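You operate a simulated robot arm through the tools that you are given. There is no shell and no other tool. Be economical: measure what you need, move in short steps, check, and stop when the job is done.

You are at the controls of a simulated two-armed robot. One attempt, no reset.

Task
Fill the empty black pot with about 630 g of soil, stand it in the holder and firm the soil.
Fine: tare it first; use the tamper; spout aside and tamper back. Set down upright: tamper. Where these are worked on the way, their far stop is far enough and under half their travel is too little: filler spout.

It is judged by the outcome, as a careful person would: the job done as asked, and still so three seconds after it is handed in. It fails if anything else is knocked over, pushed out of place, dropped, spilled or broken.

Robot
Two 7-joint arms with two-finger parallel grippers on one trunk, on a base that drives. Base frame: it is fixed to the floor where the robot stands at the start and does not move with it; the origin is under the middle of the robot, x ahead of it, y to its left, z up; the surface under the hand at the start is at about z = 760. Units: mm, rad, N and s.
The left shoulder is at the start at [70, 130, 1237], the right one opposite. With the tool pointing down near the work surface each hand reaches from about 100 to 460 mm from the robot's upright axis, wherever it stands, measured 20 degrees to its own side. Places, roughly: filler speed knob [500, 300, 800]; filler spout [700, 700, 1000]; filler switch [500, 400, 800]; grit key [500, 400, 800]; inside of the pot holder [600, -700, 800]; soil key [500, 400, 800]; tare key [500, 300, 800]; top of the filler's plate [600, 600, 800]. Payload 1.57 kg a hand.
The TCP of each hand is the grasp point between the finger pads, 30 mm short of the fingertips. In the tool frame z runs along the fingers and y along their closing line. The gripper opens to 80 mm. The fingers are 17 mm wide and 12 mm thick; the gripper's body (40 by 82 mm) begins 80 mm behind the TCP.
Orientation is that of the tool frame in the base frame, as a unit quaternion [x, y, z, w]. With the fingers straight down and closing along the base's y, the tool's x points along the base's -x, its y along +y and its z along -z.

Tools
- The arms move only by the tool send_rows. It takes "left_deltas", "right_deltas" or both (then of equal length, played together; a hand with none holds still); each is a list of rows, each an object (a shift or turn left out is 0, a gripper value left out holds the last) with "delta_pos": the shift along the tool's x, y, z in mm, a list of three; "turn": the turn, a rotation vector about the tool's x, y, z in rad, a list of three. In form: [{"delta_pos": [dx, dy, dz], "turn": [rx, ry, rz]}, ...]. A call has 1 to 12 rows; each row shifts and turns the commanded pose from where the row before left it, along the tool's axes as they then stand. "left_gripper" and "right_gripper" are, for a hand that has rows, the finger opening in mm, from 0 to 80, set as the call begins (left out, the last holds). Rows are played at 5 a second. More than 50 mm and 0.15 rad between two rows, or a gripper value outside its range, and nothing of the call is played. A pose out of reach is approached as far as the arm can. The call stops where the force on the tool passes 40 N (or 10 N more than at its start, if that is more) or the arm is blocked; 0.2 s more then pass. Each finger travels about 108 mm/s and halts on what it meets, pressing with about 27 N; the grip force reading is that of the motor and also rises with nothing between the fingers. The clock runs only during rows and for 0.2 s after the last one: add rows that do not move to give the fingers time. The reply holds the time, the measured pose of the TCP, the force on the tool along the base axes, the opening and the grip force, in the units named above and with some noise, with the torque about the TCP (base axes, N m) and any sound that the robot's microphone picked up, and new pictures: "show" is both (left out), scene, wrist or none (wrist: the cameras of the hands that moved).
- Cameras (640 x 400 px; columns grow to the right, rows downward): "scene" is now at [132.5, 17.1, 1461.5]; the picture's right is [0.21, -0.98, -0.00], its down [-0.63, -0.13, -0.77] and it looks along [0.75, 0.16, -0.64] (base axes); focal length 256 px, centre (320, 200). "left" rides on the left gripper at [72, 7, -122] in its tool frame; the picture's right is [-0.09, 1.00, 0.00], its down [-0.84, -0.08, -0.54] and it looks along [-0.54, -0.05, 0.84] (tool axes); focal length 238 px, centre (320, 200). "right" rides on the right gripper at [72, -7, -122] in its tool frame; the picture's right is [0.09, 1.00, 0.00], its down [-0.84, 0.08, -0.54] and it looks along [-0.54, 0.05, 0.84] (tool axes); focal length 238 px, centre (320, 200). There is no depth. A picture from a camera that has moved, and an enlarged one, comes with that camera's place and axes in the base frame and with its lens.
- move_column(by): slides the trunk up (or, below 0, down) by that many mm; the arms and the scene camera ride with it, the base frame stays. It gives what a move gives, with no picture.
- base_move(legs): drives the robot by 1 to 6 legs, each [ahead, left, turn to the left] in mm, mm and rad, along the robot's own axes; the way and the turn of a leg run together, so that a leg with both is an arc; at most 1500 mm and 3.142 rad a leg. The arms and the cameras ride along, it lands a little off, and it stops where it bumps. It gives what a move gives, and a new picture of the scene camera.
- turn_head(pan, tilt): turns the head with the scene camera to pan (to the left, within 1.501 rad either way) and tilt (down, from -0.506 to 1.204), counted from straight ahead of the robot. It gives what a move gives, and a new picture of the scene camera.
- enlarge(camera, box): a new picture of the part [left, top, right, bottom] of that camera's present view, enlarged. It takes no simulated time.
- sign_off(): hands the job in; it is judged then, once.

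Go step by step. Nothing tells you exact positions but the pictures and the camera data: compare them with the known pose of the tool, close in by small moves and look again before you grip or let go. The budget is 120 turns and 260 pictures, counting those below and the enlarged ones. Unless the task says otherwise, let go and move clear before handing in, and close with one line.

The tools are called after ">>>" by a JSON object that holds its "method" and its "body". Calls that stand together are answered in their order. send_rows: Moves the arms, as the interface text tells. Its arguments: {"type":"object","properties":{"left_deltas":{"type":"array","items":{"type":"object","properties":{"delta_pos":{"type":"array","items":{"type":"number"}},"turn":{"type":"array","items":{"type":"number"}}}}},"left_gripper":{"type":"number"},"right_deltas":{"type":"array","items":{"type":"object","properties":{"delta_pos":{"type":"array","items":{"type":"number"}},"turn":{"type":"array","items":{"type":"number"}}}}},"right_gripper":{"type":"number"},"show":{"type":"string","enum":["both","scene","wrist","none"]}},"required":[]} The other tools are called the same way: move_column (by) slides the trunk up or down; base_move (legs) drives the base; turn_head (pan, tilt) turns the head that bears the scene camera; enlarge (camera, box) takes an enlarged picture of a part of a camera's view; sign_off () hands the job in.

At the start:

```text
time_s: 0.0
left_position: [342.0, 162.8, 1278.7]
left_tcp_rot: [-0.001, 1.0, -0.001, 0.0]
left_wrist_force: [-0.1, -0.2, -0.4]
left_ft_torque: [-0.01, 0.01, -0.01]
left_grip_width: 80.0
left_grasp_force: 0.2
right_position: [356.9, -128.9, 1245.1]
right_tcp_rot: [0.001, 1.0, 0.0, 0.0]
right_wrist_force: [0.7, 0.3, -0.2]
right_ft_torque: [-0.03, 0.01, -0.04]
right_grip_width: 80.3
right_grasp_force: 0.1
trunk travel left (down, up): [-875.0, 65.0]
robot x, y, heading: [-0.9, 3.1, -0.001]
head pan, tilt: [0.208, 0.693]
```

scene: 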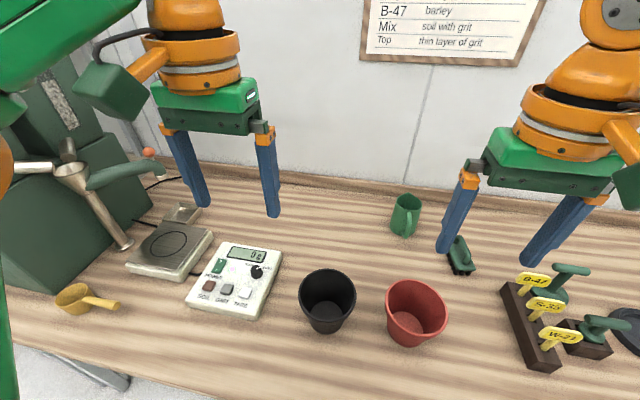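
right: 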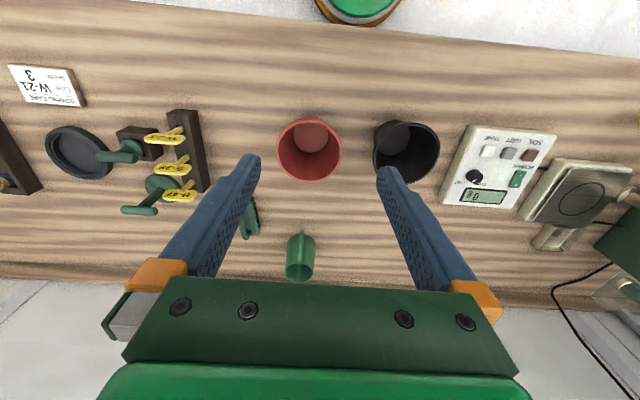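
left: 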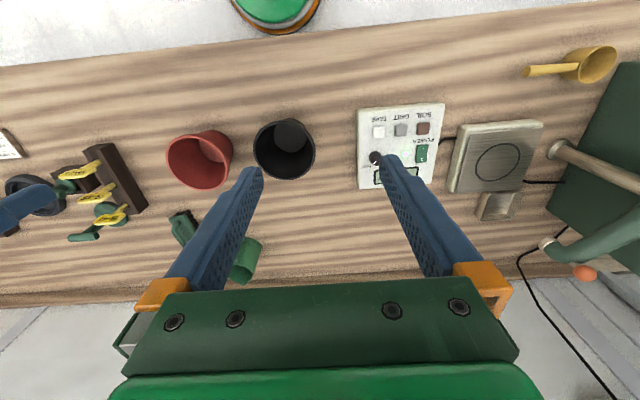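

I see a bench with the filler and its plate on the left, a console, a black pot and a red pot in the middle, and tampers on the right. I'll take closer looks first.

>>> {"method": "enlarge", "body": {"camera": "scene", "box": [0, 130, 290, 320]}}

>>> {"method": "enlarge", "body": {"camera": "scene", "box": [350, 0, 560, 70]}}

>>> {"method": "turn_head", "body": {"pan": -0.7, "tilt": 0.75}}

>>> {"method": "turn_head", "body": {"pan": 0.8, "tilt": 0.6}}

```text
2.11 times, centred on (145, 225) of scene
camera zoom: at [132.5, 17.1, 1461.5], right [0.21, -0.98, 0.0], down [-0.63, -0.13, -0.77], along [0.75, 0.16, -0.64], focal length 539 px, centre (688, 147)
```

zoom: 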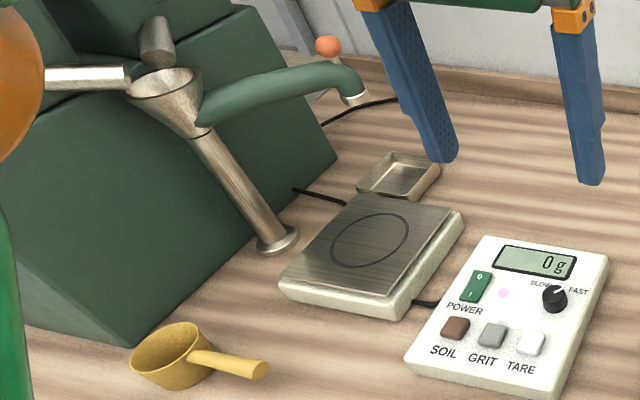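

```text
3.05 times, centred on (455, 35) of scene
camera zoom: at [132.5, 17.1, 1461.5], right [0.21, -0.98, 0.0], down [-0.63, -0.13, -0.77], along [0.75, 0.16, -0.64], focal length 780 px, centre (-91, 703)
```

zoom: 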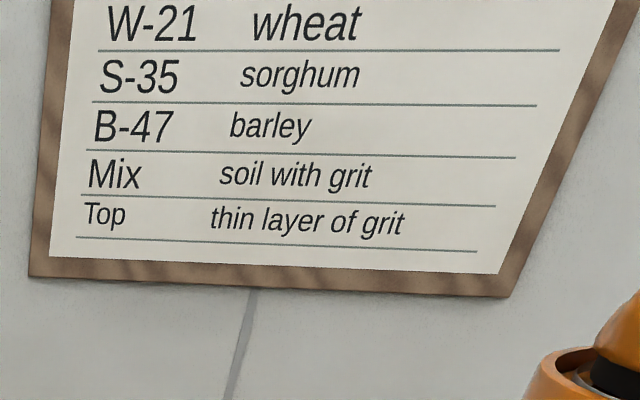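

```text
time_s: 1.2
left_position: [342.2, 163.9, 1278.6]
left_tcp_rot: [-0.001, 1.0, -0.001, 0.0]
left_wrist_force: [0.4, 0.6, -0.3]
left_ft_torque: [0.01, 0.0, -0.03]
left_grip_width: 80.0
left_grasp_force: 0.1
right_position: [356.6, -129.2, 1245.3]
right_tcp_rot: [0.001, 1.0, 0.001, 0.0]
right_wrist_force: [0.6, -0.2, -0.3]
right_ft_torque: [0.01, 0.02, 0.0]
right_grip_width: 79.8
right_grasp_force: 0.1
trunk travel left (down, up): [-875.0, 65.0]
robot x, y, heading: [3.0, -0.4, -0.003]
head pan, tilt: [-0.7, 0.75]
camera scene: at [112.6, -53.6, 1456.7], right [-0.64, -0.77, 0.0], down [-0.52, 0.44, -0.73], along [0.56, -0.47, -0.68], focal length 256 px, centre (320, 200)
```

scene: 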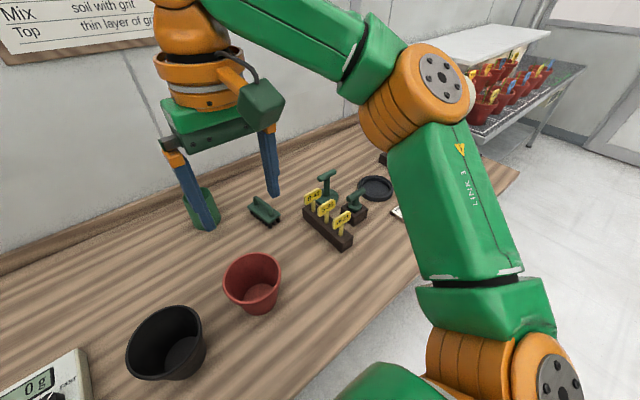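

```text
time_s: 2.8
left_position: [342.1, 163.1, 1278.7]
left_tcp_rot: [0.0, 1.0, -0.002, 0.0]
left_wrist_force: [-0.4, -0.3, -0.3]
left_ft_torque: [0.0, 0.0, 0.01]
left_grip_width: 79.8
left_grasp_force: 0.2
right_position: [357.1, -128.7, 1247.3]
right_tcp_rot: [0.0, 1.0, 0.0, -0.001]
right_wrist_force: [0.3, 0.0, 0.4]
right_ft_torque: [0.0, 0.01, 0.01]
right_grip_width: 80.2
right_grasp_force: 0.0
trunk travel left (down, up): [-875.0, 65.0]
robot x, y, heading: [0.4, -0.7, 0.004]
head pan, tilt: [0.799, 0.6]
camera scene: at [110.8, 62.9, 1469.5], right [0.72, -0.7, 0.0], down [-0.39, -0.4, -0.82], along [0.58, 0.59, -0.57], focal length 256 px, centre (320, 200)
```

scene: 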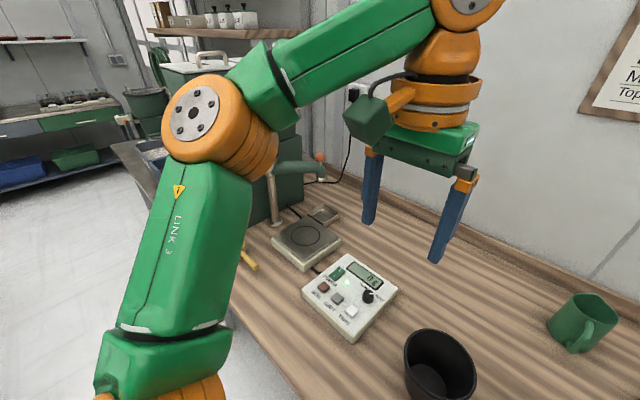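

The black ring on the right is the holder and the spout sits aside over a small drip tray. I'll move so that the black pot sits in front of the right hand, and look again.

>>> {"method": "base_move", "body": {"legs": [[80, 200, 0]]}}

>>> {"method": "turn_head", "body": {"pan": -0.3, "tilt": 0.95}}

>>> {"method": "turn_head", "body": {"pan": 0.75, "tilt": 0.65}}

```text
time_s: 4.5
left_position: [422.8, 348.6, 1278.2]
left_tcp_rot: [0.006, 1.0, 0.002, 0.001]
left_wrist_force: [-0.1, 0.0, 0.0]
left_ft_torque: [0.07, -0.04, -0.03]
left_grip_width: 79.9
left_grasp_force: 0.1
right_position: [434.5, 58.6, 1248.1]
right_tcp_rot: [0.006, 1.0, 0.002, 0.001]
right_wrist_force: [0.2, -0.3, 0.8]
right_ft_torque: [0.03, 0.04, -0.02]
right_grip_width: 80.0
right_grasp_force: 0.1
trunk travel left (down, up): [-875.0, 65.0]
robot x, y, heading: [82.1, 196.4, -0.014]
head pan, tilt: [0.799, 0.6]
camera scene: at [189.9, 252.0, 1469.9], right [0.71, -0.71, 0.0], down [-0.4, -0.4, -0.83], along [0.58, 0.59, -0.56], focal length 256 px, centre (320, 200)
```

scene: 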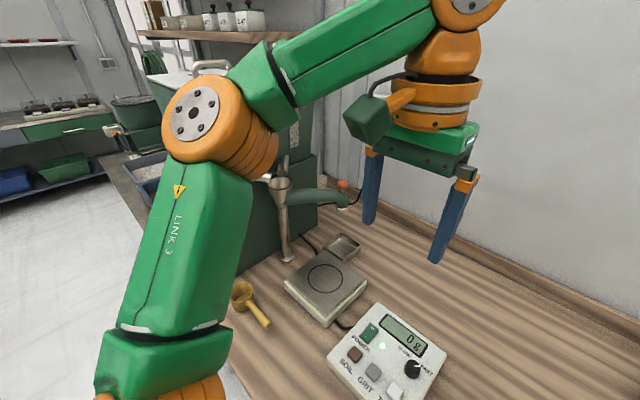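

```text
time_s: 5.8
left_position: [424.5, 355.0, 1278.7]
left_tcp_rot: [0.005, 1.0, 0.0, -0.001]
left_wrist_force: [-0.7, 0.1, 0.3]
left_ft_torque: [-0.02, 0.0, -0.03]
left_grip_width: 79.8
left_grasp_force: 0.0
right_position: [434.9, 62.2, 1246.5]
right_tcp_rot: [0.006, 1.0, 0.0, 0.0]
right_wrist_force: [0.3, -0.1, 1.0]
right_ft_torque: [0.01, 0.02, 0.03]
right_grip_width: 80.2
right_grasp_force: 0.1
trunk travel left (down, up): [-875.0, 65.0]
robot x, y, heading: [81.0, 195.6, -0.014]
head pan, tilt: [-0.3, 0.949]
camera scene: at [198.6, 171.5, 1441.2], right [-0.31, -0.95, 0.0], down [-0.77, 0.25, -0.58], along [0.55, -0.18, -0.81], focal length 256 px, centre (320, 200)
```

scene: 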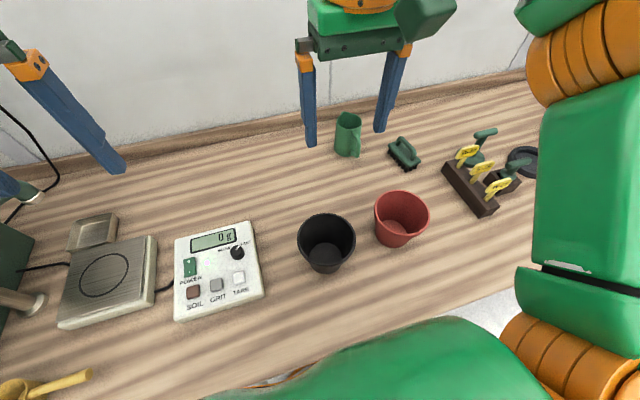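

```text
time_s: 7.1
left_position: [425.4, 354.0, 1278.1]
left_tcp_rot: [0.005, 1.0, 0.001, 0.0]
left_wrist_force: [-0.6, 0.2, 0.4]
left_ft_torque: [-0.05, 0.0, 0.0]
left_grip_width: 79.9
left_grasp_force: 0.0
right_position: [434.3, 62.3, 1246.4]
right_tcp_rot: [0.006, 1.0, 0.0, 0.001]
right_wrist_force: [-0.3, 0.5, 1.0]
right_ft_torque: [0.01, 0.02, 0.03]
right_grip_width: 79.9
right_grasp_force: 0.0
trunk travel left (down, up): [-875.0, 65.0]
robot x, y, heading: [79.2, 195.3, -0.014]
head pan, tilt: [0.75, 0.649]
camera scene: at [193.7, 252.5, 1465.2], right [0.67, -0.74, 0.0], down [-0.45, -0.41, -0.8], along [0.59, 0.54, -0.6], focal length 256 px, centre (320, 200)
```

scene: 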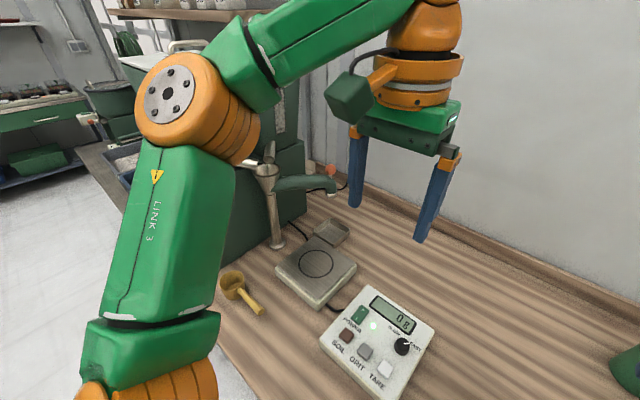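

The black pot is near (465, 65). I'll bring the right hand down over its right rim edge, staying above it, and look with the wrist camera.

>>> {"method": "send_rows", "body": {"right_deltas": [{"delta_pos": [-5, -11, 45]}, {"delta_pos": [-5, -11, 45]}, {"delta_pos": [-5, -11, 45]}, {"delta_pos": [-6, -11, 45]}, {"delta_pos": [-6, -10, 45]}, {"delta_pos": [-6, -10, 45]}, {}], "show": "wrist"}}

>>> {"method": "turn_head", "body": {"pan": -0.2, "tilt": 0.95}}

```text
time_s: 8.7
left_position: [424.0, 356.1, 1279.6]
left_tcp_rot: [0.005, 1.0, -0.001, 0.0]
left_wrist_force: [0.6, -0.1, -0.1]
left_ft_torque: [0.0, -0.02, 0.01]
left_grip_width: 79.9
left_grasp_force: 0.0
right_position: [469.2, -2.6, 979.7]
right_tcp_rot: [0.006, 1.0, 0.001, 0.001]
right_wrist_force: [0.8, 0.6, 1.0]
right_ft_torque: [-0.03, -0.02, -0.01]
right_grip_width: 80.2
right_grasp_force: 0.0
trunk travel left (down, up): [-875.0, 65.0]
robot x, y, heading: [79.5, 196.2, -0.009]
head pan, tilt: [0.75, 0.649]
camera right: at [397.1, -8.7, 1102.2], right [-0.08, 1.0, 0.0], down [0.84, 0.07, 0.54], along [0.54, 0.04, -0.84], focal length 238 px, centre (320, 200)
```

right: 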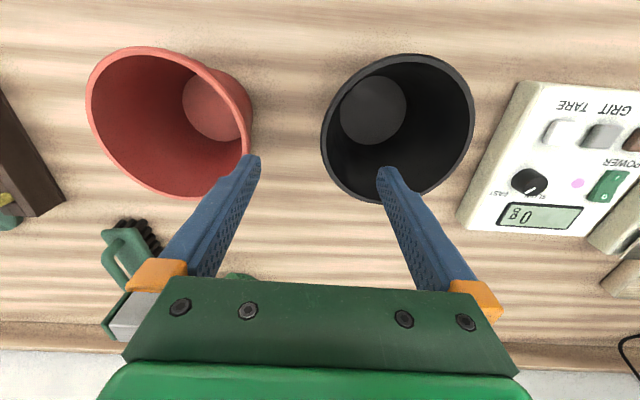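

```text
time_s: 9.9
left_position: [424.4, 353.5, 1278.7]
left_tcp_rot: [0.006, 1.0, -0.001, 0.0]
left_wrist_force: [1.3, -0.5, 0.8]
left_ft_torque: [0.01, 0.01, 0.0]
left_grip_width: 79.8
left_grasp_force: 0.0
right_position: [468.9, -2.2, 980.9]
right_tcp_rot: [0.005, 1.0, 0.0, 0.0]
right_wrist_force: [0.6, -0.4, -0.7]
right_ft_torque: [-0.01, -0.02, -0.02]
right_grip_width: 79.9
right_grasp_force: 0.1
trunk travel left (down, up): [-875.0, 65.0]
robot x, y, heading: [78.9, 196.2, -0.011]
head pan, tilt: [-0.201, 0.949]
camera scene: at [200.7, 178.9, 1441.1], right [-0.21, -0.98, 0.0], down [-0.79, 0.17, -0.58], along [0.57, -0.12, -0.81], focal length 256 px, centre (320, 200)
```

scene: 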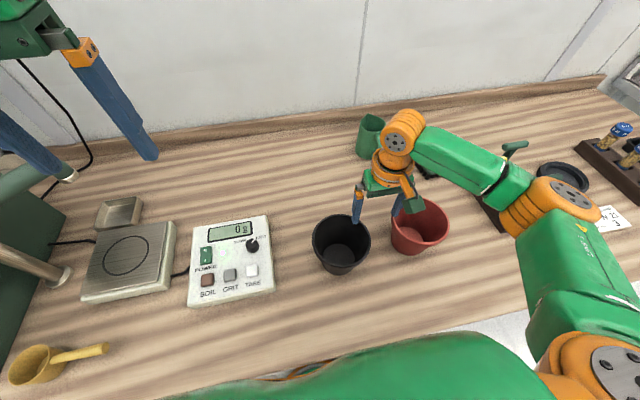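

The rim's right edge is about y≈-2, x≈463. I'll narrow the opening so the outer finger clears the red pot, and go lower.

>>> {"method": "send_rows", "body": {"right_deltas": [{"delta_pos": [6, 3, 0]}, {"delta_pos": [0, 0, 20]}, {"delta_pos": [0, 0, 20]}, {}], "right_gripper": 50}}

>>> {"method": "enlarge", "body": {"camera": "scene", "box": [270, 160, 470, 290]}}

```text
time_s: 10.9
left_position: [424.2, 354.8, 1277.7]
left_tcp_rot: [0.005, 1.0, 0.0, 0.0]
left_wrist_force: [-0.7, 0.0, -0.4]
left_ft_torque: [-0.01, 0.0, 0.01]
left_grip_width: 79.8
left_grasp_force: 0.0
right_position: [461.7, 0.8, 937.4]
right_tcp_rot: [0.006, 1.0, 0.001, 0.0]
right_wrist_force: [-0.7, -0.6, -0.2]
right_ft_torque: [-0.04, 0.0, -0.02]
right_grip_width: 50.0
right_grasp_force: 0.0
trunk travel left (down, up): [-875.0, 65.0]
robot x, y, heading: [84.1, 196.6, -0.01]
head pan, tilt: [-0.201, 0.949]
camera scene: at [200.5, 178.8, 1441.1], right [-0.21, -0.98, 0.0], down [-0.79, 0.17, -0.58], along [0.57, -0.12, -0.81], focal length 256 px, centre (320, 200)
camera right: at [389.8, -5.6, 1059.8], right [-0.08, 1.0, 0.0], down [0.84, 0.07, 0.54], along [0.54, 0.04, -0.84], focal length 238 px, centre (320, 200)
```

scene: 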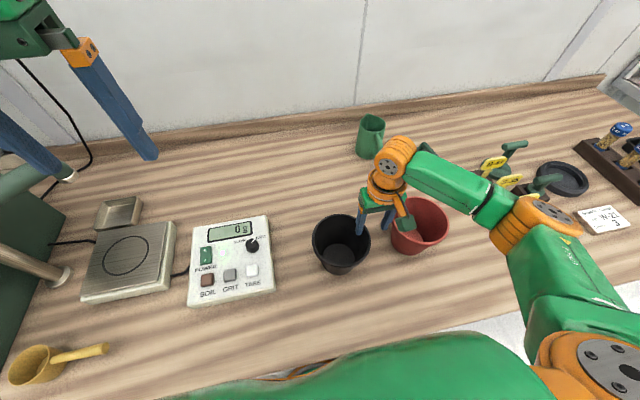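
right: 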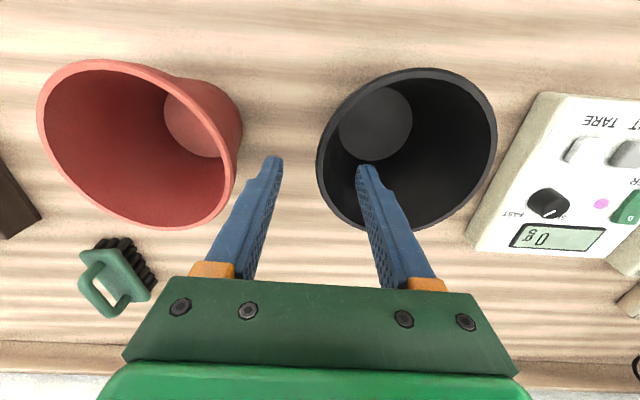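

```text
3.08 times, centred on (370, 225) of scene
camera zoom: at [200.5, 178.8, 1441.1], right [-0.21, -0.98, 0.0], down [-0.79, 0.17, -0.58], along [0.57, -0.12, -0.81], focal length 788 px, centre (166, 123)
```

zoom: 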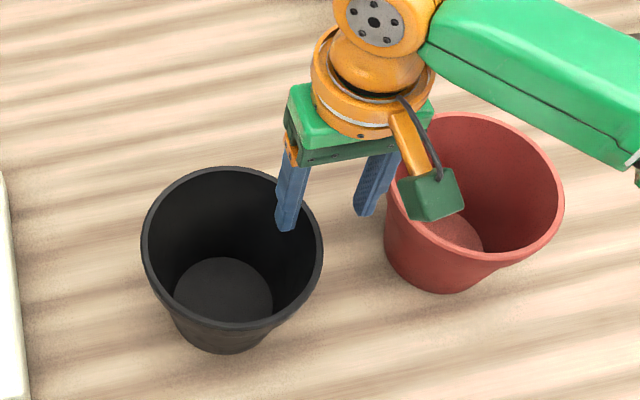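

The rim is at about z=890, straddled correctly by the fingers. I'll descend over it and close.

>>> {"method": "send_rows", "body": {"right_deltas": [{"delta_pos": [0, 2, 18]}, {"delta_pos": [0, 0, 18]}, {"delta_pos": [0, 0, 18]}, {"delta_pos": [0, 0, 14]}, {}], "show": "both"}}

```text
time_s: 12.1
left_position: [424.3, 353.0, 1279.1]
left_tcp_rot: [0.004, 1.0, 0.0, 0.0]
left_wrist_force: [0.0, -0.5, -0.4]
left_ft_torque: [-0.01, 0.0, 0.0]
left_grip_width: 79.8
left_grasp_force: 0.0
right_position: [464.4, 1.4, 866.5]
right_tcp_rot: [0.006, 1.0, -0.001, 0.0]
right_wrist_force: [-1.5, -0.5, -0.3]
right_ft_torque: [0.02, 0.01, -0.02]
right_grip_width: 50.0
right_grasp_force: 0.1
trunk travel left (down, up): [-875.0, 65.0]
robot x, y, heading: [80.4, 198.6, -0.01]
head pan, tilt: [-0.201, 0.949]
camera scene: at [200.6, 178.7, 1441.1], right [-0.21, -0.98, 0.0], down [-0.79, 0.17, -0.58], along [0.57, -0.12, -0.81], focal length 256 px, centre (320, 200)
camera right: at [391.5, -4.5, 989.6], right [-0.08, 1.0, 0.0], down [0.84, 0.07, 0.54], along [0.54, 0.04, -0.84], focal length 238 px, centre (320, 200)
```

scene: 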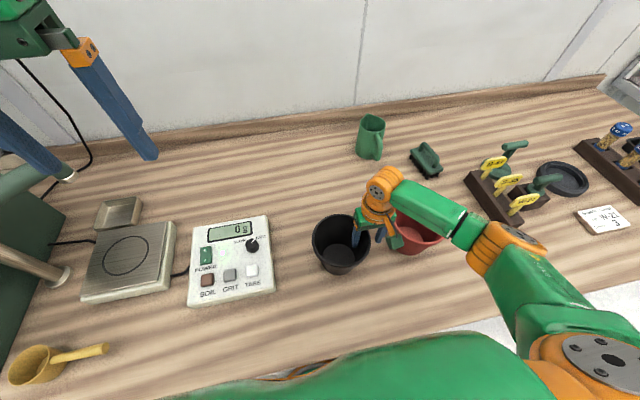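
right: 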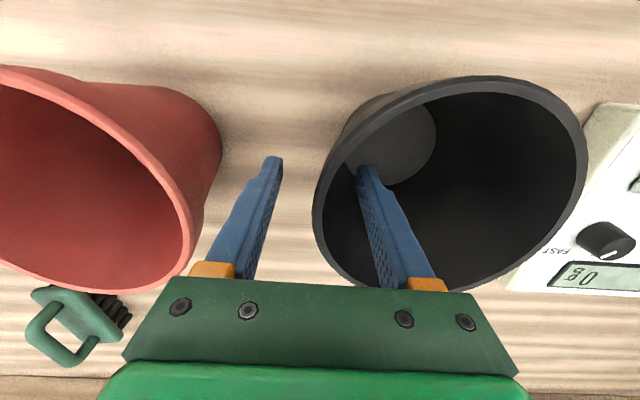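

The wall is between the fingers. Closing.

>>> {"method": "send_rows", "body": {"right_deltas": [{}, {}, {}, {}], "right_gripper": 0, "show": "wrist"}}

>>> {"method": "send_rows", "body": {"right_deltas": [{"delta_pos": [0, 0, -15]}, {"delta_pos": [0, 0, -30]}, {"delta_pos": [0, 0, -40]}, {"delta_pos": [0, 0, -40]}, {}]}}

```text
time_s: 13.1
left_position: [422.9, 355.7, 1278.2]
left_tcp_rot: [0.006, 1.0, 0.0, 0.001]
left_wrist_force: [0.0, -0.4, -0.8]
left_ft_torque: [0.03, -0.01, 0.02]
left_grip_width: 80.0
left_grasp_force: 0.1
right_position: [463.4, 2.1, 869.8]
right_tcp_rot: [0.006, 1.0, 0.0, 0.001]
right_wrist_force: [5.1, 0.0, 12.5]
right_ft_torque: [1.44, -0.41, -0.51]
right_grip_width: 15.6
right_grasp_force: 27.0
trunk travel left (down, up): [-875.0, 65.0]
robot x, y, heading: [83.2, 194.3, -0.012]
head pan, tilt: [-0.201, 0.949]
camera right: at [391.3, -3.5, 990.6], right [-0.08, 1.0, 0.0], down [0.84, 0.07, 0.54], along [0.54, 0.04, -0.84], focal length 238 px, centre (320, 200)
```

right: 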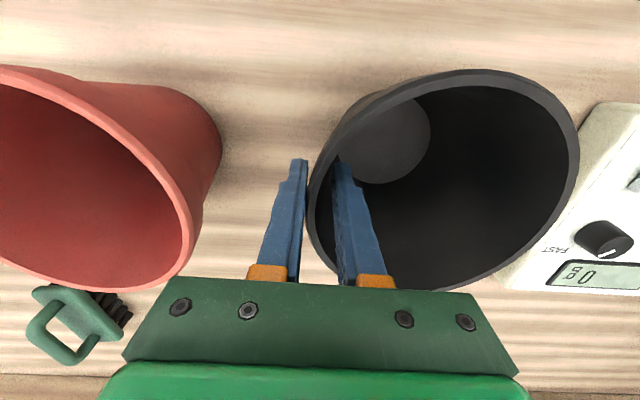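

```text
time_s: 14.3
left_position: [426.1, 354.3, 1278.0]
left_tcp_rot: [0.005, 1.0, 0.0, 0.0]
left_wrist_force: [0.0, -0.1, -0.1]
left_ft_torque: [0.03, -0.01, 0.01]
left_grip_width: 79.9
left_grasp_force: 0.0
right_position: [460.9, 1.5, 993.4]
right_tcp_rot: [0.006, 1.0, 0.0, 0.001]
right_wrist_force: [0.3, 0.0, -0.5]
right_ft_torque: [-0.01, -0.03, 0.0]
right_grip_width: 8.2
right_grasp_force: 26.7
trunk travel left (down, up): [-875.0, 65.0]
robot x, y, heading: [80.2, 192.8, -0.019]
head pan, tilt: [-0.201, 0.949]
camera scene: at [201.0, 178.5, 1441.1], right [-0.21, -0.98, 0.0], down [-0.8, 0.17, -0.58], along [0.57, -0.12, -0.81], focal length 256 px, centre (320, 200)
camera right: at [388.6, -5.1, 1115.0], right [-0.08, 1.0, 0.0], down [0.84, 0.07, 0.54], along [0.54, 0.04, -0.84], focal length 238 px, centre (320, 200)
```

scene: 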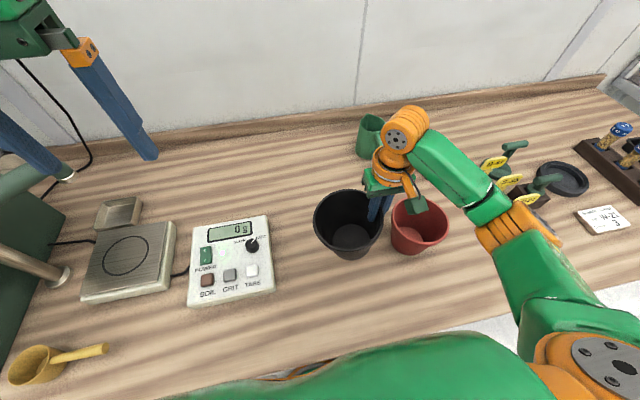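
right: 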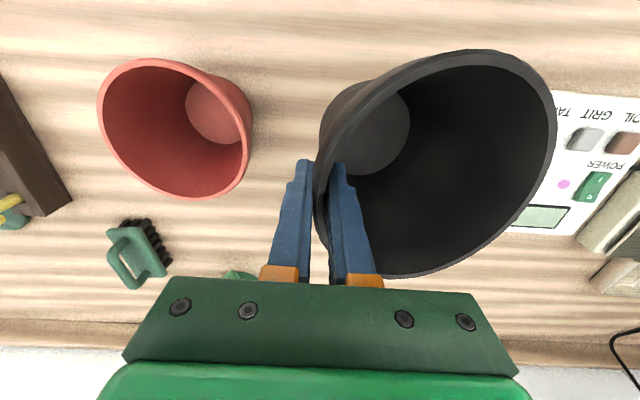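

The pot is held (it tipped a little as the sloped wall aligned to the pads). I'll roll the hand to level it and see.

>>> {"method": "send_rows", "body": {"right_deltas": [{"turn": [-0.08, 0, 0]}, {"turn": [-0.08, 0, 0]}, {}]}}

>>> {"method": "base_move", "body": {"legs": [[50, 175, 0], [0, 0, 0.4]]}}

```text
time_s: 15.1
left_position: [423.4, 353.7, 1278.2]
left_tcp_rot: [0.005, 1.0, -0.001, 0.0]
left_wrist_force: [-0.7, -0.5, -1.5]
left_ft_torque: [-0.04, -0.01, -0.02]
left_grip_width: 79.9
left_grasp_force: 0.1
right_position: [461.4, 2.8, 994.1]
right_tcp_rot: [0.006, 0.997, 0.079, 0.001]
right_wrist_force: [-0.4, -0.2, -1.3]
right_ft_torque: [-0.01, -0.01, 0.01]
right_grip_width: 8.1
right_grasp_force: 26.3
trunk travel left (down, up): [-875.0, 65.0]
robot x, y, heading: [80.0, 195.3, -0.017]
head pan, tilt: [-0.201, 0.949]
camera scene: at [200.9, 178.9, 1441.1], right [-0.21, -0.98, 0.0], down [-0.8, 0.17, -0.58], along [0.57, -0.12, -0.81], focal length 256 px, centre (320, 200)
camera right: at [388.7, -22.9, 1112.3], right [-0.08, 0.98, 0.16], down [0.84, -0.02, 0.55], along [0.54, 0.18, -0.82], focal length 238 px, centre (320, 200)
```

scene: 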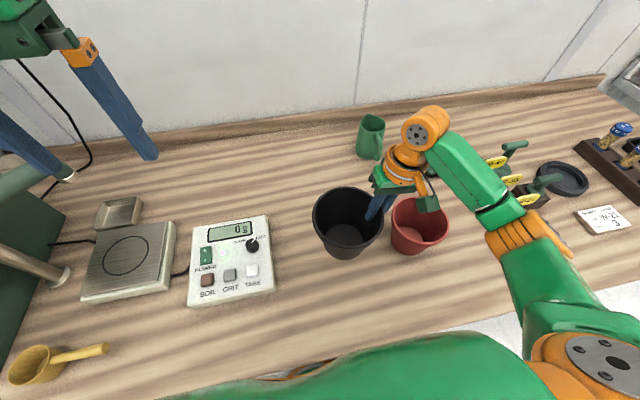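
right: 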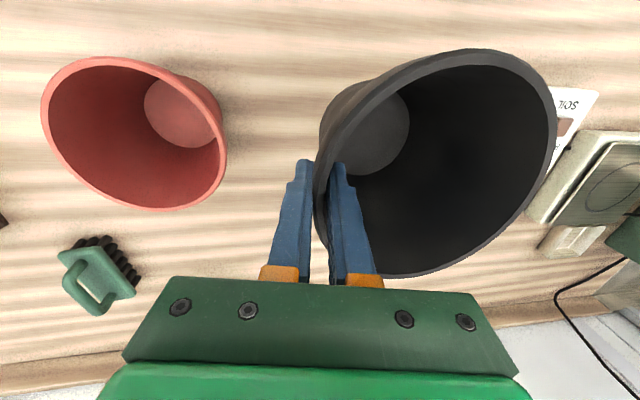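

```text
time_s: 17.8
left_position: [390.6, 647.9, 1279.1]
left_tcp_rot: [-0.188, 0.982, 0.001, 0.0]
left_wrist_force: [-0.1, 0.0, 0.5]
left_ft_torque: [0.01, -0.01, 0.01]
left_grip_width: 80.0
left_grasp_force: 0.0
right_position: [556.8, 336.2, 992.8]
right_tcp_rot: [-0.185, 0.979, 0.079, -0.015]
right_wrist_force: [0.9, 1.0, -0.7]
right_ft_torque: [-0.02, -0.01, 0.01]
right_grip_width: 8.1
right_grasp_force: 26.7
trunk travel left (down, up): [-875.0, 65.0]
robot x, y, heading: [130.4, 368.6, 0.379]
head pan, tilt: [-0.201, 0.949]
camera scene: at [249.5, 400.9, 1441.1], right [0.17, -0.98, 0.0], down [-0.8, -0.14, -0.58], along [0.57, 0.1, -0.81], focal length 256 px, centre (320, 200)
```

scene: 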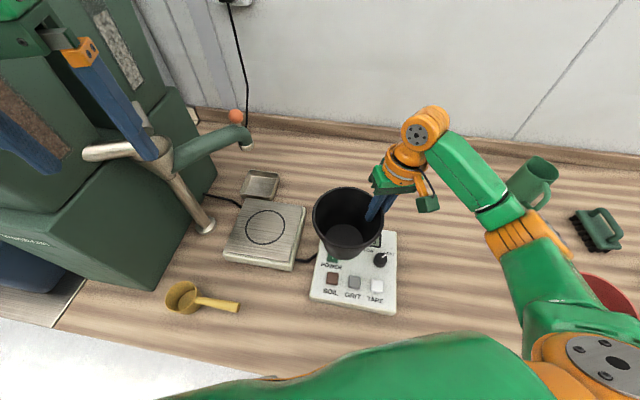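

The plate's circle is at about (573, 618), the spout tip at about (748, 694, 965), the pivot pipe at (580, 815). I'll tuck the left hand in, then turn and advance to bring the pot over the plate.

>>> {"method": "send_rows", "body": {"left_deltas": [{"delta_pos": [25, -20, 0]}, {"delta_pos": [25, -20, 0]}, {"delta_pos": [25, -20, 0]}, {"delta_pos": [25, -20, 0]}, {}], "show": "none"}}

>>> {"method": "base_move", "body": {"legs": [[0, 0, 0.42], [60, -13, 0]]}}

```text
time_s: 19.0
left_position: [327.0, 536.7, 1276.7]
left_tcp_rot: [-0.188, 0.982, -0.001, 0.0]
left_wrist_force: [0.2, 0.1, 1.0]
left_ft_torque: [0.01, -0.01, -0.02]
left_grip_width: 80.1
left_grasp_force: 0.1
right_position: [557.3, 338.2, 992.9]
right_tcp_rot: [-0.185, 0.979, 0.079, -0.015]
right_wrist_force: [0.5, 1.0, -0.2]
right_ft_torque: [-0.02, -0.01, 0.0]
right_grip_width: 8.1
right_grasp_force: 26.9
trunk travel left (down, up): [-875.0, 65.0]
robot x, y, heading: [131.1, 372.0, 0.38]
head pan, tilt: [-0.201, 0.949]
```

```text
time_s: 21.0
left_position: [241.1, 604.4, 1277.3]
left_tcp_rot: [-0.391, 0.92, -0.001, 0.0]
left_wrist_force: [0.0, -0.4, -0.5]
left_ft_torque: [0.0, 0.0, -0.02]
left_grip_width: 80.1
left_grasp_force: 0.0
right_position: [532.5, 518.2, 992.9]
right_tcp_rot: [-0.389, 0.918, 0.074, -0.032]
right_wrist_force: [0.3, -0.3, -1.0]
right_ft_torque: [-0.06, -0.04, 0.01]
right_grip_width: 8.3
right_grasp_force: 27.0
trunk travel left (down, up): [-875.0, 65.0]
robot x, y, heading: [129.1, 371.8, 0.801]
head pan, tilt: [-0.201, 0.949]
stopped in leg 2: the robot was blocked; the commanded pose is now the measured one
camera scene: at [225.8, 449.7, 1441.2], right [0.57, -0.82, 0.0], down [-0.67, -0.46, -0.58], along [0.48, 0.33, -0.81], focal length 256 px, centre (320, 200)
```

scene: 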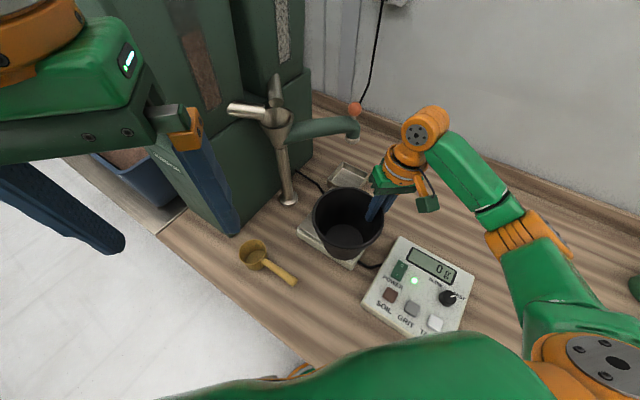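

The base is blocked by the table at this angle. I'll turn back a bit and slide left along the table, then try a bit ahead.

>>> {"method": "base_move", "body": {"legs": [[-9, 9, -0.25], [77, 126, 0], [34, -21, 0]]}}

```text
time_s: 23.6
left_position: [294.3, 717.7, 1277.6]
left_tcp_rot: [-0.273, 0.962, 0.0, 0.001]
left_wrist_force: [0.1, 0.6, 0.1]
left_ft_torque: [-0.02, 0.01, -0.03]
left_grip_width: 79.6
left_grasp_force: 0.0
right_position: [555.4, 562.8, 991.8]
right_tcp_rot: [-0.272, 0.959, 0.077, -0.021]
right_wrist_force: [-0.2, -1.0, -0.4]
right_ft_torque: [-0.01, -0.04, 0.02]
right_grip_width: 7.9
right_grasp_force: 26.6
trunk travel left (down, up): [-875.0, 65.0]
robot x, y, heading: [130.9, 520.0, 0.55]
head pan, tilt: [-0.201, 0.949]
stopped in leg 3: the robot was blocked; the commanded pose is now the measured one
camera scene: at [241.3, 571.4, 1441.2], right [0.34, -0.94, 0.0], down [-0.76, -0.28, -0.58], along [0.55, 0.2, -0.81], focal length 256 px, centre (320, 200)
```

scene: 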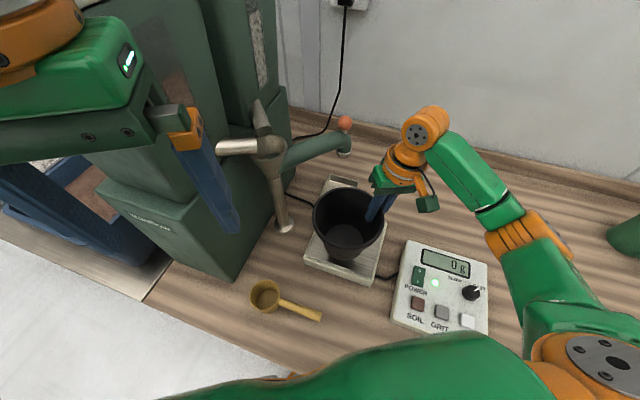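

The base is limited to x≈131, so I'll extend the arm about 53 mm along +x to centre the pot above the plate.

>>> {"method": "send_rows", "body": {"right_deltas": [{"delta_pos": [-15, -9, 0]}, {"delta_pos": [-15, -9, 0]}, {"delta_pos": [-15, -9, 0]}, {}, {}]}}

```text
time_s: 24.9
left_position: [294.5, 718.4, 1278.5]
left_tcp_rot: [-0.272, 0.962, 0.0, 0.0]
left_wrist_force: [-0.2, -0.2, 0.0]
left_ft_torque: [0.0, 0.01, 0.01]
left_grip_width: 80.0
left_grasp_force: 0.0
right_position: [610.1, 563.8, 989.7]
right_tcp_rot: [-0.273, 0.959, 0.077, -0.021]
right_wrist_force: [0.0, -1.3, -1.4]
right_ft_torque: [-0.01, -0.04, 0.0]
right_grip_width: 7.8
right_grasp_force: 26.7
trunk travel left (down, up): [-875.0, 65.0]
robot x, y, heading: [130.7, 521.6, 0.556]
head pan, tilt: [-0.201, 0.949]
camera scene: at [242.2, 572.4, 1441.1], right [0.34, -0.94, 0.0], down [-0.76, -0.28, -0.58], along [0.55, 0.2, -0.81], focal length 256 px, centre (320, 200)
camera right: at [561.4, 502.3, 1109.2], right [-0.59, 0.79, 0.16], down [0.72, 0.43, 0.55], along [0.36, 0.44, -0.82], focal length 238 px, centre (320, 200)
```

scene: 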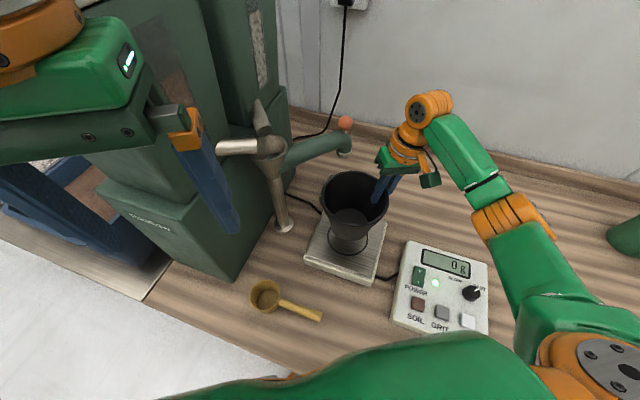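
right: 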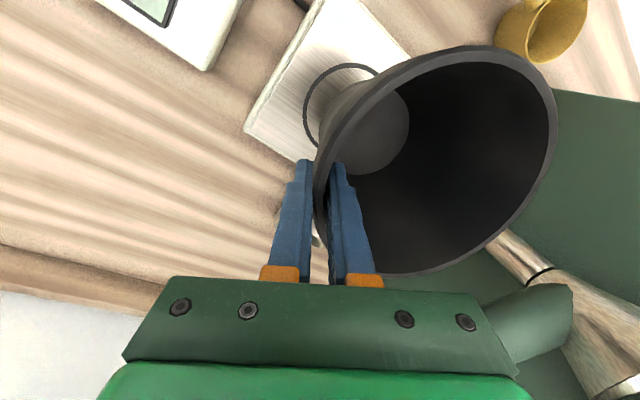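

The pot's base is centred over the plate circle at about (570, 620). Lowering straight down, carefully.

>>> {"method": "send_rows", "body": {"right_deltas": [{"delta_pos": [0, -3.8, 23]}, {"delta_pos": [0, -3.8, 23]}, {"delta_pos": [0, -3.2, 20]}, {}]}}

>>> {"method": "enlarge", "body": {"camera": "scene", "box": [260, 140, 500, 300]}}

```text
time_s: 25.9
left_position: [293.3, 717.5, 1276.6]
left_tcp_rot: [-0.273, 0.962, 0.0, 0.001]
left_wrist_force: [-0.4, 0.0, 0.2]
left_ft_torque: [0.02, -0.01, 0.0]
left_grip_width: 80.2
left_grasp_force: 0.0
right_position: [607.4, 563.9, 924.7]
right_tcp_rot: [-0.272, 0.959, 0.076, -0.021]
right_wrist_force: [3.5, -1.8, 10.1]
right_ft_torque: [0.1, 0.46, 0.02]
right_grip_width: 8.0
right_grasp_force: 26.6
trunk travel left (down, up): [-875.0, 65.0]
robot x, y, heading: [132.9, 521.9, 0.553]
head pan, tilt: [-0.201, 0.949]
camera scene: at [241.1, 571.4, 1441.4], right [0.34, -0.94, 0.0], down [-0.76, -0.28, -0.58], along [0.55, 0.2, -0.81], focal length 256 px, centre (320, 200)
camera right: at [560.6, 502.6, 1043.4], right [-0.59, 0.79, 0.16], down [0.72, 0.43, 0.55], along [0.36, 0.44, -0.82], focal length 238 px, centre (320, 200)
```

scene: 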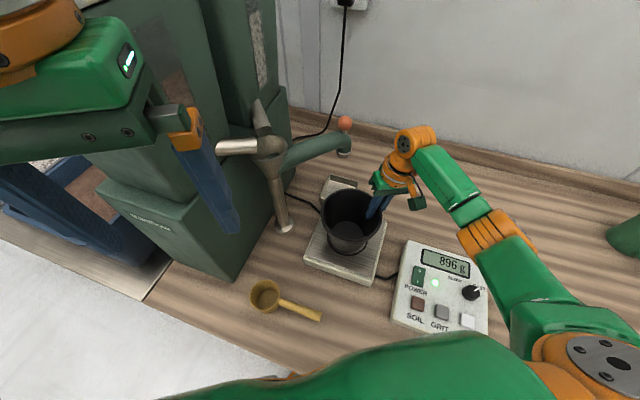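
right: 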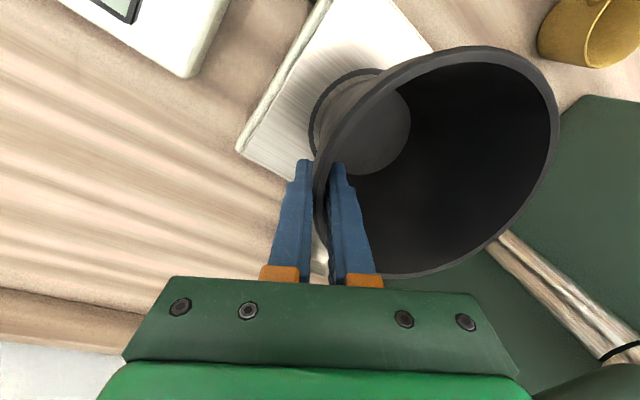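

```text
2.50 times, centred on (380, 220) of scene
camera zoom: at [241.1, 571.4, 1441.4], right [0.34, -0.94, 0.0], down [-0.76, -0.28, -0.58], along [0.55, 0.2, -0.81], focal length 640 px, centre (170, 150)
```

zoom: 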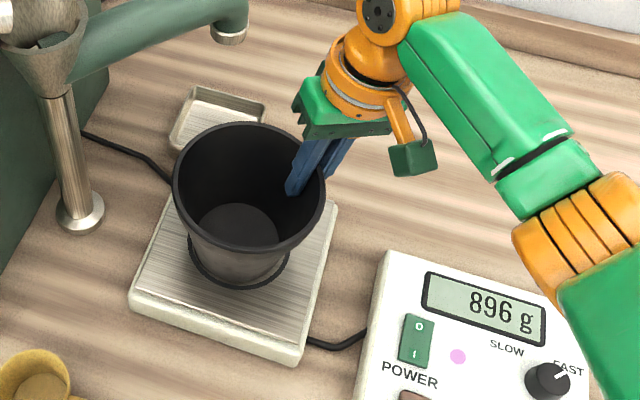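

The pot stands in the circle; the scale reads my push (896 g). I'll ease off, open, and withdraw along the wall.

>>> {"method": "send_rows", "body": {"right_deltas": [{"delta_pos": [0, 0, -3]}, {}], "show": "scene"}}

>>> {"method": "send_rows", "body": {"right_deltas": [{}, {}, {}], "right_gripper": 40, "show": "both"}}

```text
time_s: 26.4
left_position: [294.0, 718.1, 1277.3]
left_tcp_rot: [-0.273, 0.962, -0.002, 0.0]
left_wrist_force: [0.1, 0.2, 0.4]
left_ft_torque: [-0.02, 0.03, -0.02]
left_grip_width: 80.1
left_grasp_force: 0.0
right_position: [610.8, 563.3, 924.1]
right_tcp_rot: [-0.272, 0.959, 0.078, -0.023]
right_wrist_force: [-0.5, 0.5, -0.1]
right_ft_torque: [0.02, 0.08, 0.0]
right_grip_width: 7.9
right_grasp_force: 26.5
trunk travel left (down, up): [-875.0, 65.0]
robot x, y, heading: [133.2, 522.5, 0.554]
head pan, tilt: [-0.201, 0.949]
camera scene: at [242.0, 572.3, 1441.1], right [0.34, -0.94, 0.0], down [-0.76, -0.28, -0.58], along [0.55, 0.2, -0.81], focal length 256 px, centre (320, 200)
```

scene: 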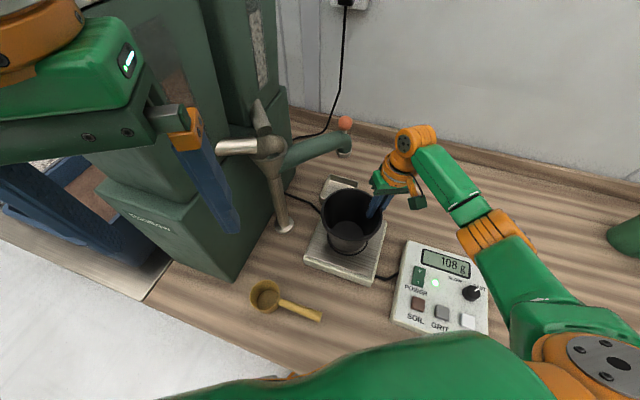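

```text
time_s: 27.2
left_position: [294.9, 717.4, 1277.6]
left_tcp_rot: [-0.273, 0.962, -0.002, 0.0]
left_wrist_force: [-0.3, 0.2, -0.1]
left_ft_torque: [0.0, -0.02, -0.01]
left_grip_width: 80.2
left_grasp_force: 0.0
right_position: [610.0, 564.3, 925.0]
right_tcp_rot: [-0.272, 0.959, 0.077, -0.021]
right_wrist_force: [-0.2, 0.1, 0.5]
right_ft_torque: [0.01, -0.03, 0.0]
right_grip_width: 40.1
right_grasp_force: 0.1
trunk travel left (down, up): [-875.0, 65.0]
robot x, y, heading: [135.1, 519.7, 0.555]
head pan, tilt: [-0.201, 0.949]
camera scene: at [242.4, 572.3, 1441.1], right [0.34, -0.94, 0.0], down [-0.76, -0.28, -0.58], along [0.55, 0.2, -0.81], focal length 256 px, centre (320, 200)
camera right: at [562.1, 503.1, 1044.5], right [-0.59, 0.79, 0.16], down [0.72, 0.43, 0.55], along [0.36, 0.44, -0.82], focal length 238 px, centre (320, 200)
```

scene: 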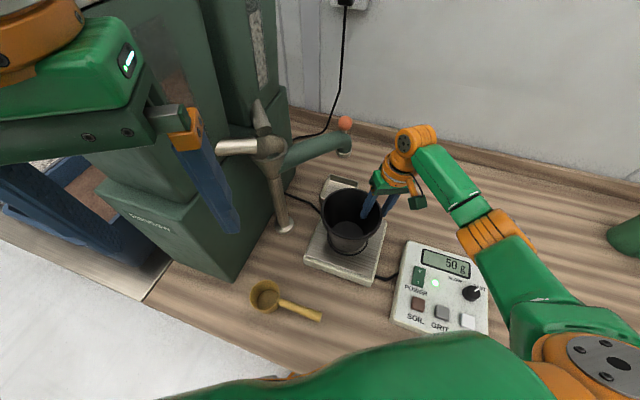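
right: 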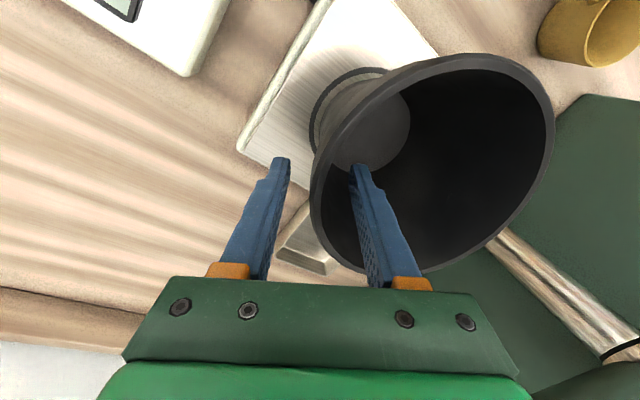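

The pot alone weighs 50 g and stands upright in the circle. I'll withdraw, straighten the hand, close it, and turn toward the TARE key.

>>> {"method": "send_rows", "body": {"right_deltas": [{"delta_pos": [0, 0, -35]}, {"delta_pos": [0, 0, -35]}, {"delta_pos": [0, 0, -35]}, {"turn": [0.08, 0, 0]}, {"turn": [0.08, 0, 0]}, {"delta_pos": [45, -10, 0]}, {"delta_pos": [45, -10, 0]}, {}], "show": "none"}}

>>> {"method": "base_move", "body": {"legs": [[0, 0, -0.45], [-8, -30, 0]]}}

>>> {"method": "send_rows", "body": {"right_deltas": [{}, {}, {}], "right_gripper": 0, "show": "wrist"}}

>>> {"method": "enlarge", "body": {"camera": "scene", "box": [60, 130, 360, 330]}}

```text
time_s: 29.1
left_position: [295.3, 718.9, 1277.2]
left_tcp_rot: [-0.273, 0.962, 0.0, 0.0]
left_wrist_force: [0.0, 0.9, -0.8]
left_ft_torque: [-0.02, 0.01, 0.03]
left_grip_width: 79.9
left_grasp_force: 0.0
right_position: [550.3, 482.8, 1027.3]
right_tcp_rot: [-0.272, 0.962, -0.001, -0.001]
right_wrist_force: [0.0, -1.0, 0.8]
right_ft_torque: [-0.03, 0.0, 0.0]
right_grip_width: 40.2
right_grasp_force: 0.2
trunk travel left (down, up): [-875.0, 65.0]
robot x, y, heading: [134.8, 522.7, 0.557]
head pan, tilt: [-0.201, 0.949]
```

```text
time_s: 31.2
left_position: [362.2, 603.4, 1276.4]
left_tcp_rot: [-0.05, 0.999, -0.004, 0.0]
left_wrist_force: [0.4, 0.3, 0.0]
left_ft_torque: [-0.06, 0.01, 0.01]
left_grip_width: 79.9
left_grasp_force: 0.0
right_position: [486.4, 279.4, 1028.1]
right_tcp_rot: [-0.049, 0.999, -0.003, -0.001]
right_wrist_force: [-0.7, 0.2, -0.1]
right_ft_torque: [-0.04, 0.03, -0.04]
right_grip_width: 39.9
right_grasp_force: 0.1
trunk travel left (down, up): [-875.0, 65.0]
robot x, y, heading: [127.4, 493.3, 0.097]
head pan, tilt: [-0.201, 0.949]
camera scene: at [249.8, 496.0, 1441.0], right [-0.1, -0.99, 0.01], down [-0.81, 0.08, -0.58], along [0.58, -0.06, -0.81], focal length 256 px, centre (320, 200)
```

scene: 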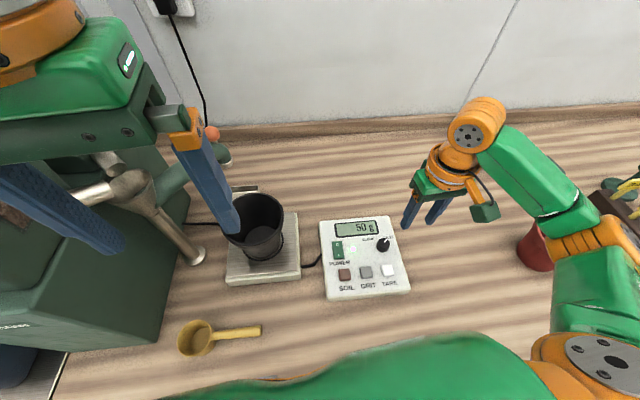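

```text
time_s: 32.0
left_position: [360.1, 597.2, 1276.7]
left_tcp_rot: [-0.05, 0.999, 0.0, -0.001]
left_wrist_force: [1.0, -0.9, 0.0]
left_ft_torque: [-0.01, 0.02, -0.01]
left_grip_width: 79.9
left_grasp_force: 0.0
right_position: [484.5, 274.3, 1027.6]
right_tcp_rot: [-0.049, 0.999, 0.0, -0.001]
right_wrist_force: [-0.6, -0.4, 0.9]
right_ft_torque: [0.01, 0.01, -0.01]
right_grip_width: 0.0
right_grasp_force: 21.1
trunk travel left (down, up): [-875.0, 65.0]
robot x, y, heading: [126.7, 491.1, 0.1]
head pan, tilt: [-0.201, 0.949]
camera right: at [414.0, 259.7, 1149.7], right [-0.19, 0.98, 0.0], down [0.83, 0.16, 0.54], along [0.53, 0.1, -0.84], focal length 238 px, centre (320, 200)
```

right: 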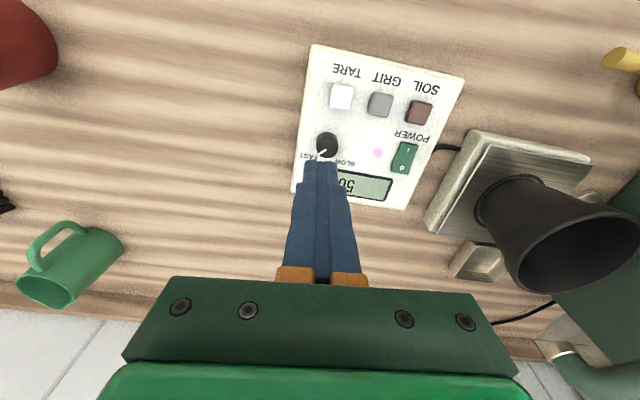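

```text
2.00 times, centred on (210, 230) of scene
camera zoom: at [248.6, 489.1, 1441.1], right [-0.1, -0.99, 0.0], down [-0.81, 0.08, -0.58], along [0.58, -0.06, -0.81], focal length 512 px, centre (540, 140)
```

zoom: 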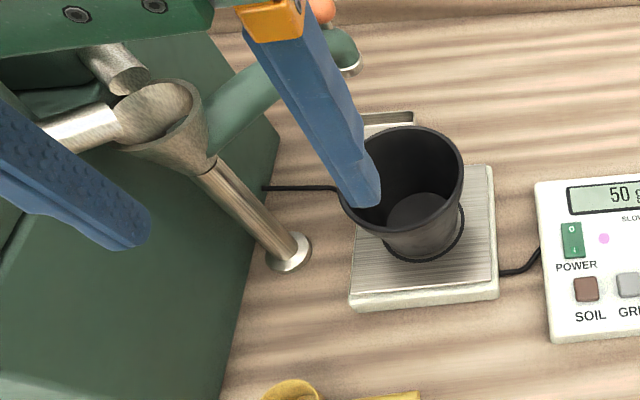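

The scale reads 50 g with the pot. I'll look closer at the console keys and knob before pressing.

>>> {"method": "enlarge", "body": {"camera": "right", "box": [280, 30, 480, 220]}}

>>> {"method": "enlarge", "body": {"camera": "scene", "box": [310, 205, 420, 305]}}

```text
2.11 times, centred on (380, 125) of right
camera zoom: at [414.0, 259.7, 1149.7], right [-0.19, 0.98, 0.0], down [0.83, 0.16, 0.54], along [0.53, 0.1, -0.84], focal length 502 px, centre (194, 358)
```

zoom: 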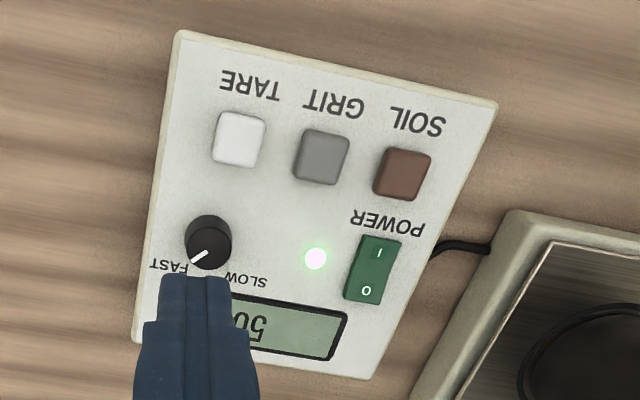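

```text
4.00 times, centred on (365, 255) of scene
camera zoom: at [248.6, 489.1, 1441.1], right [-0.1, -0.99, 0.0], down [-0.81, 0.08, -0.58], along [0.58, -0.06, -0.81], focal length 1024 px, centre (140, -20)
```

zoom: 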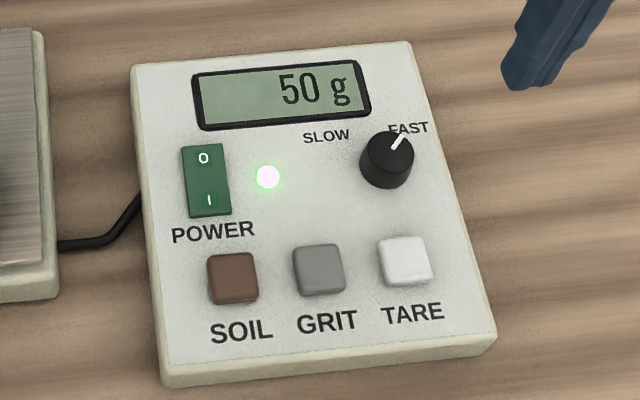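

Power is on (lit LED), the knob is at FAST, TARE is at about (462, 298, 810). I'll bring the closed fingertips above TARE.

>>> {"method": "send_rows", "body": {"right_deltas": [{"delta_pos": [20, 26, 20]}, {"delta_pos": [0, 0, 45]}, {"delta_pos": [0, 0, 45]}, {"delta_pos": [0, 0, 45]}, {"delta_pos": [0, 0, 15]}, {}]}}

```text
time_s: 33.4
left_position: [360.5, 595.0, 1277.4]
left_tcp_rot: [-0.05, 0.999, -0.001, 0.0]
left_wrist_force: [1.0, -0.1, 1.0]
left_ft_torque: [-0.02, 0.0, 0.0]
left_grip_width: 79.9
left_grasp_force: 0.1
right_position: [462.1, 296.8, 858.4]
right_tcp_rot: [-0.049, 0.999, 0.0, 0.0]
right_wrist_force: [-0.4, 0.8, 0.1]
right_ft_torque: [-0.02, 0.01, 0.02]
right_grip_width: 0.0
right_grasp_force: 21.0
trunk travel left (down, up): [-875.0, 65.0]
robot x, y, heading: [129.6, 491.2, 0.095]
head pan, tilt: [-0.201, 0.949]
camera scene: at [248.6, 488.1, 1441.1], right [-0.1, -0.99, 0.0], down [-0.81, 0.08, -0.58], along [0.58, -0.06, -0.81], focal length 256 px, centre (320, 200)
camera right: at [391.2, 282.4, 980.5], right [-0.19, 0.98, 0.0], down [0.83, 0.16, 0.54], along [0.53, 0.1, -0.84], focal length 238 px, centre (320, 200)
```

scene: 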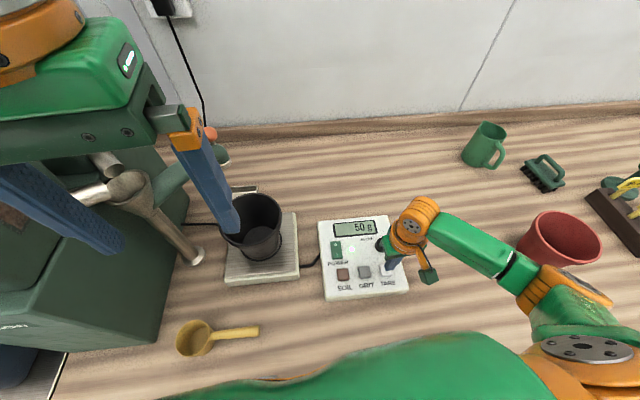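
right: 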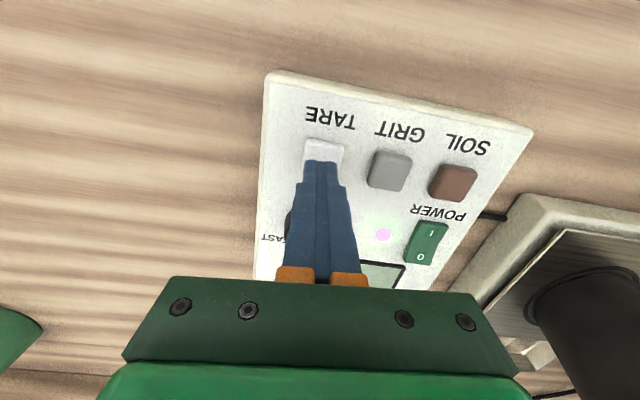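

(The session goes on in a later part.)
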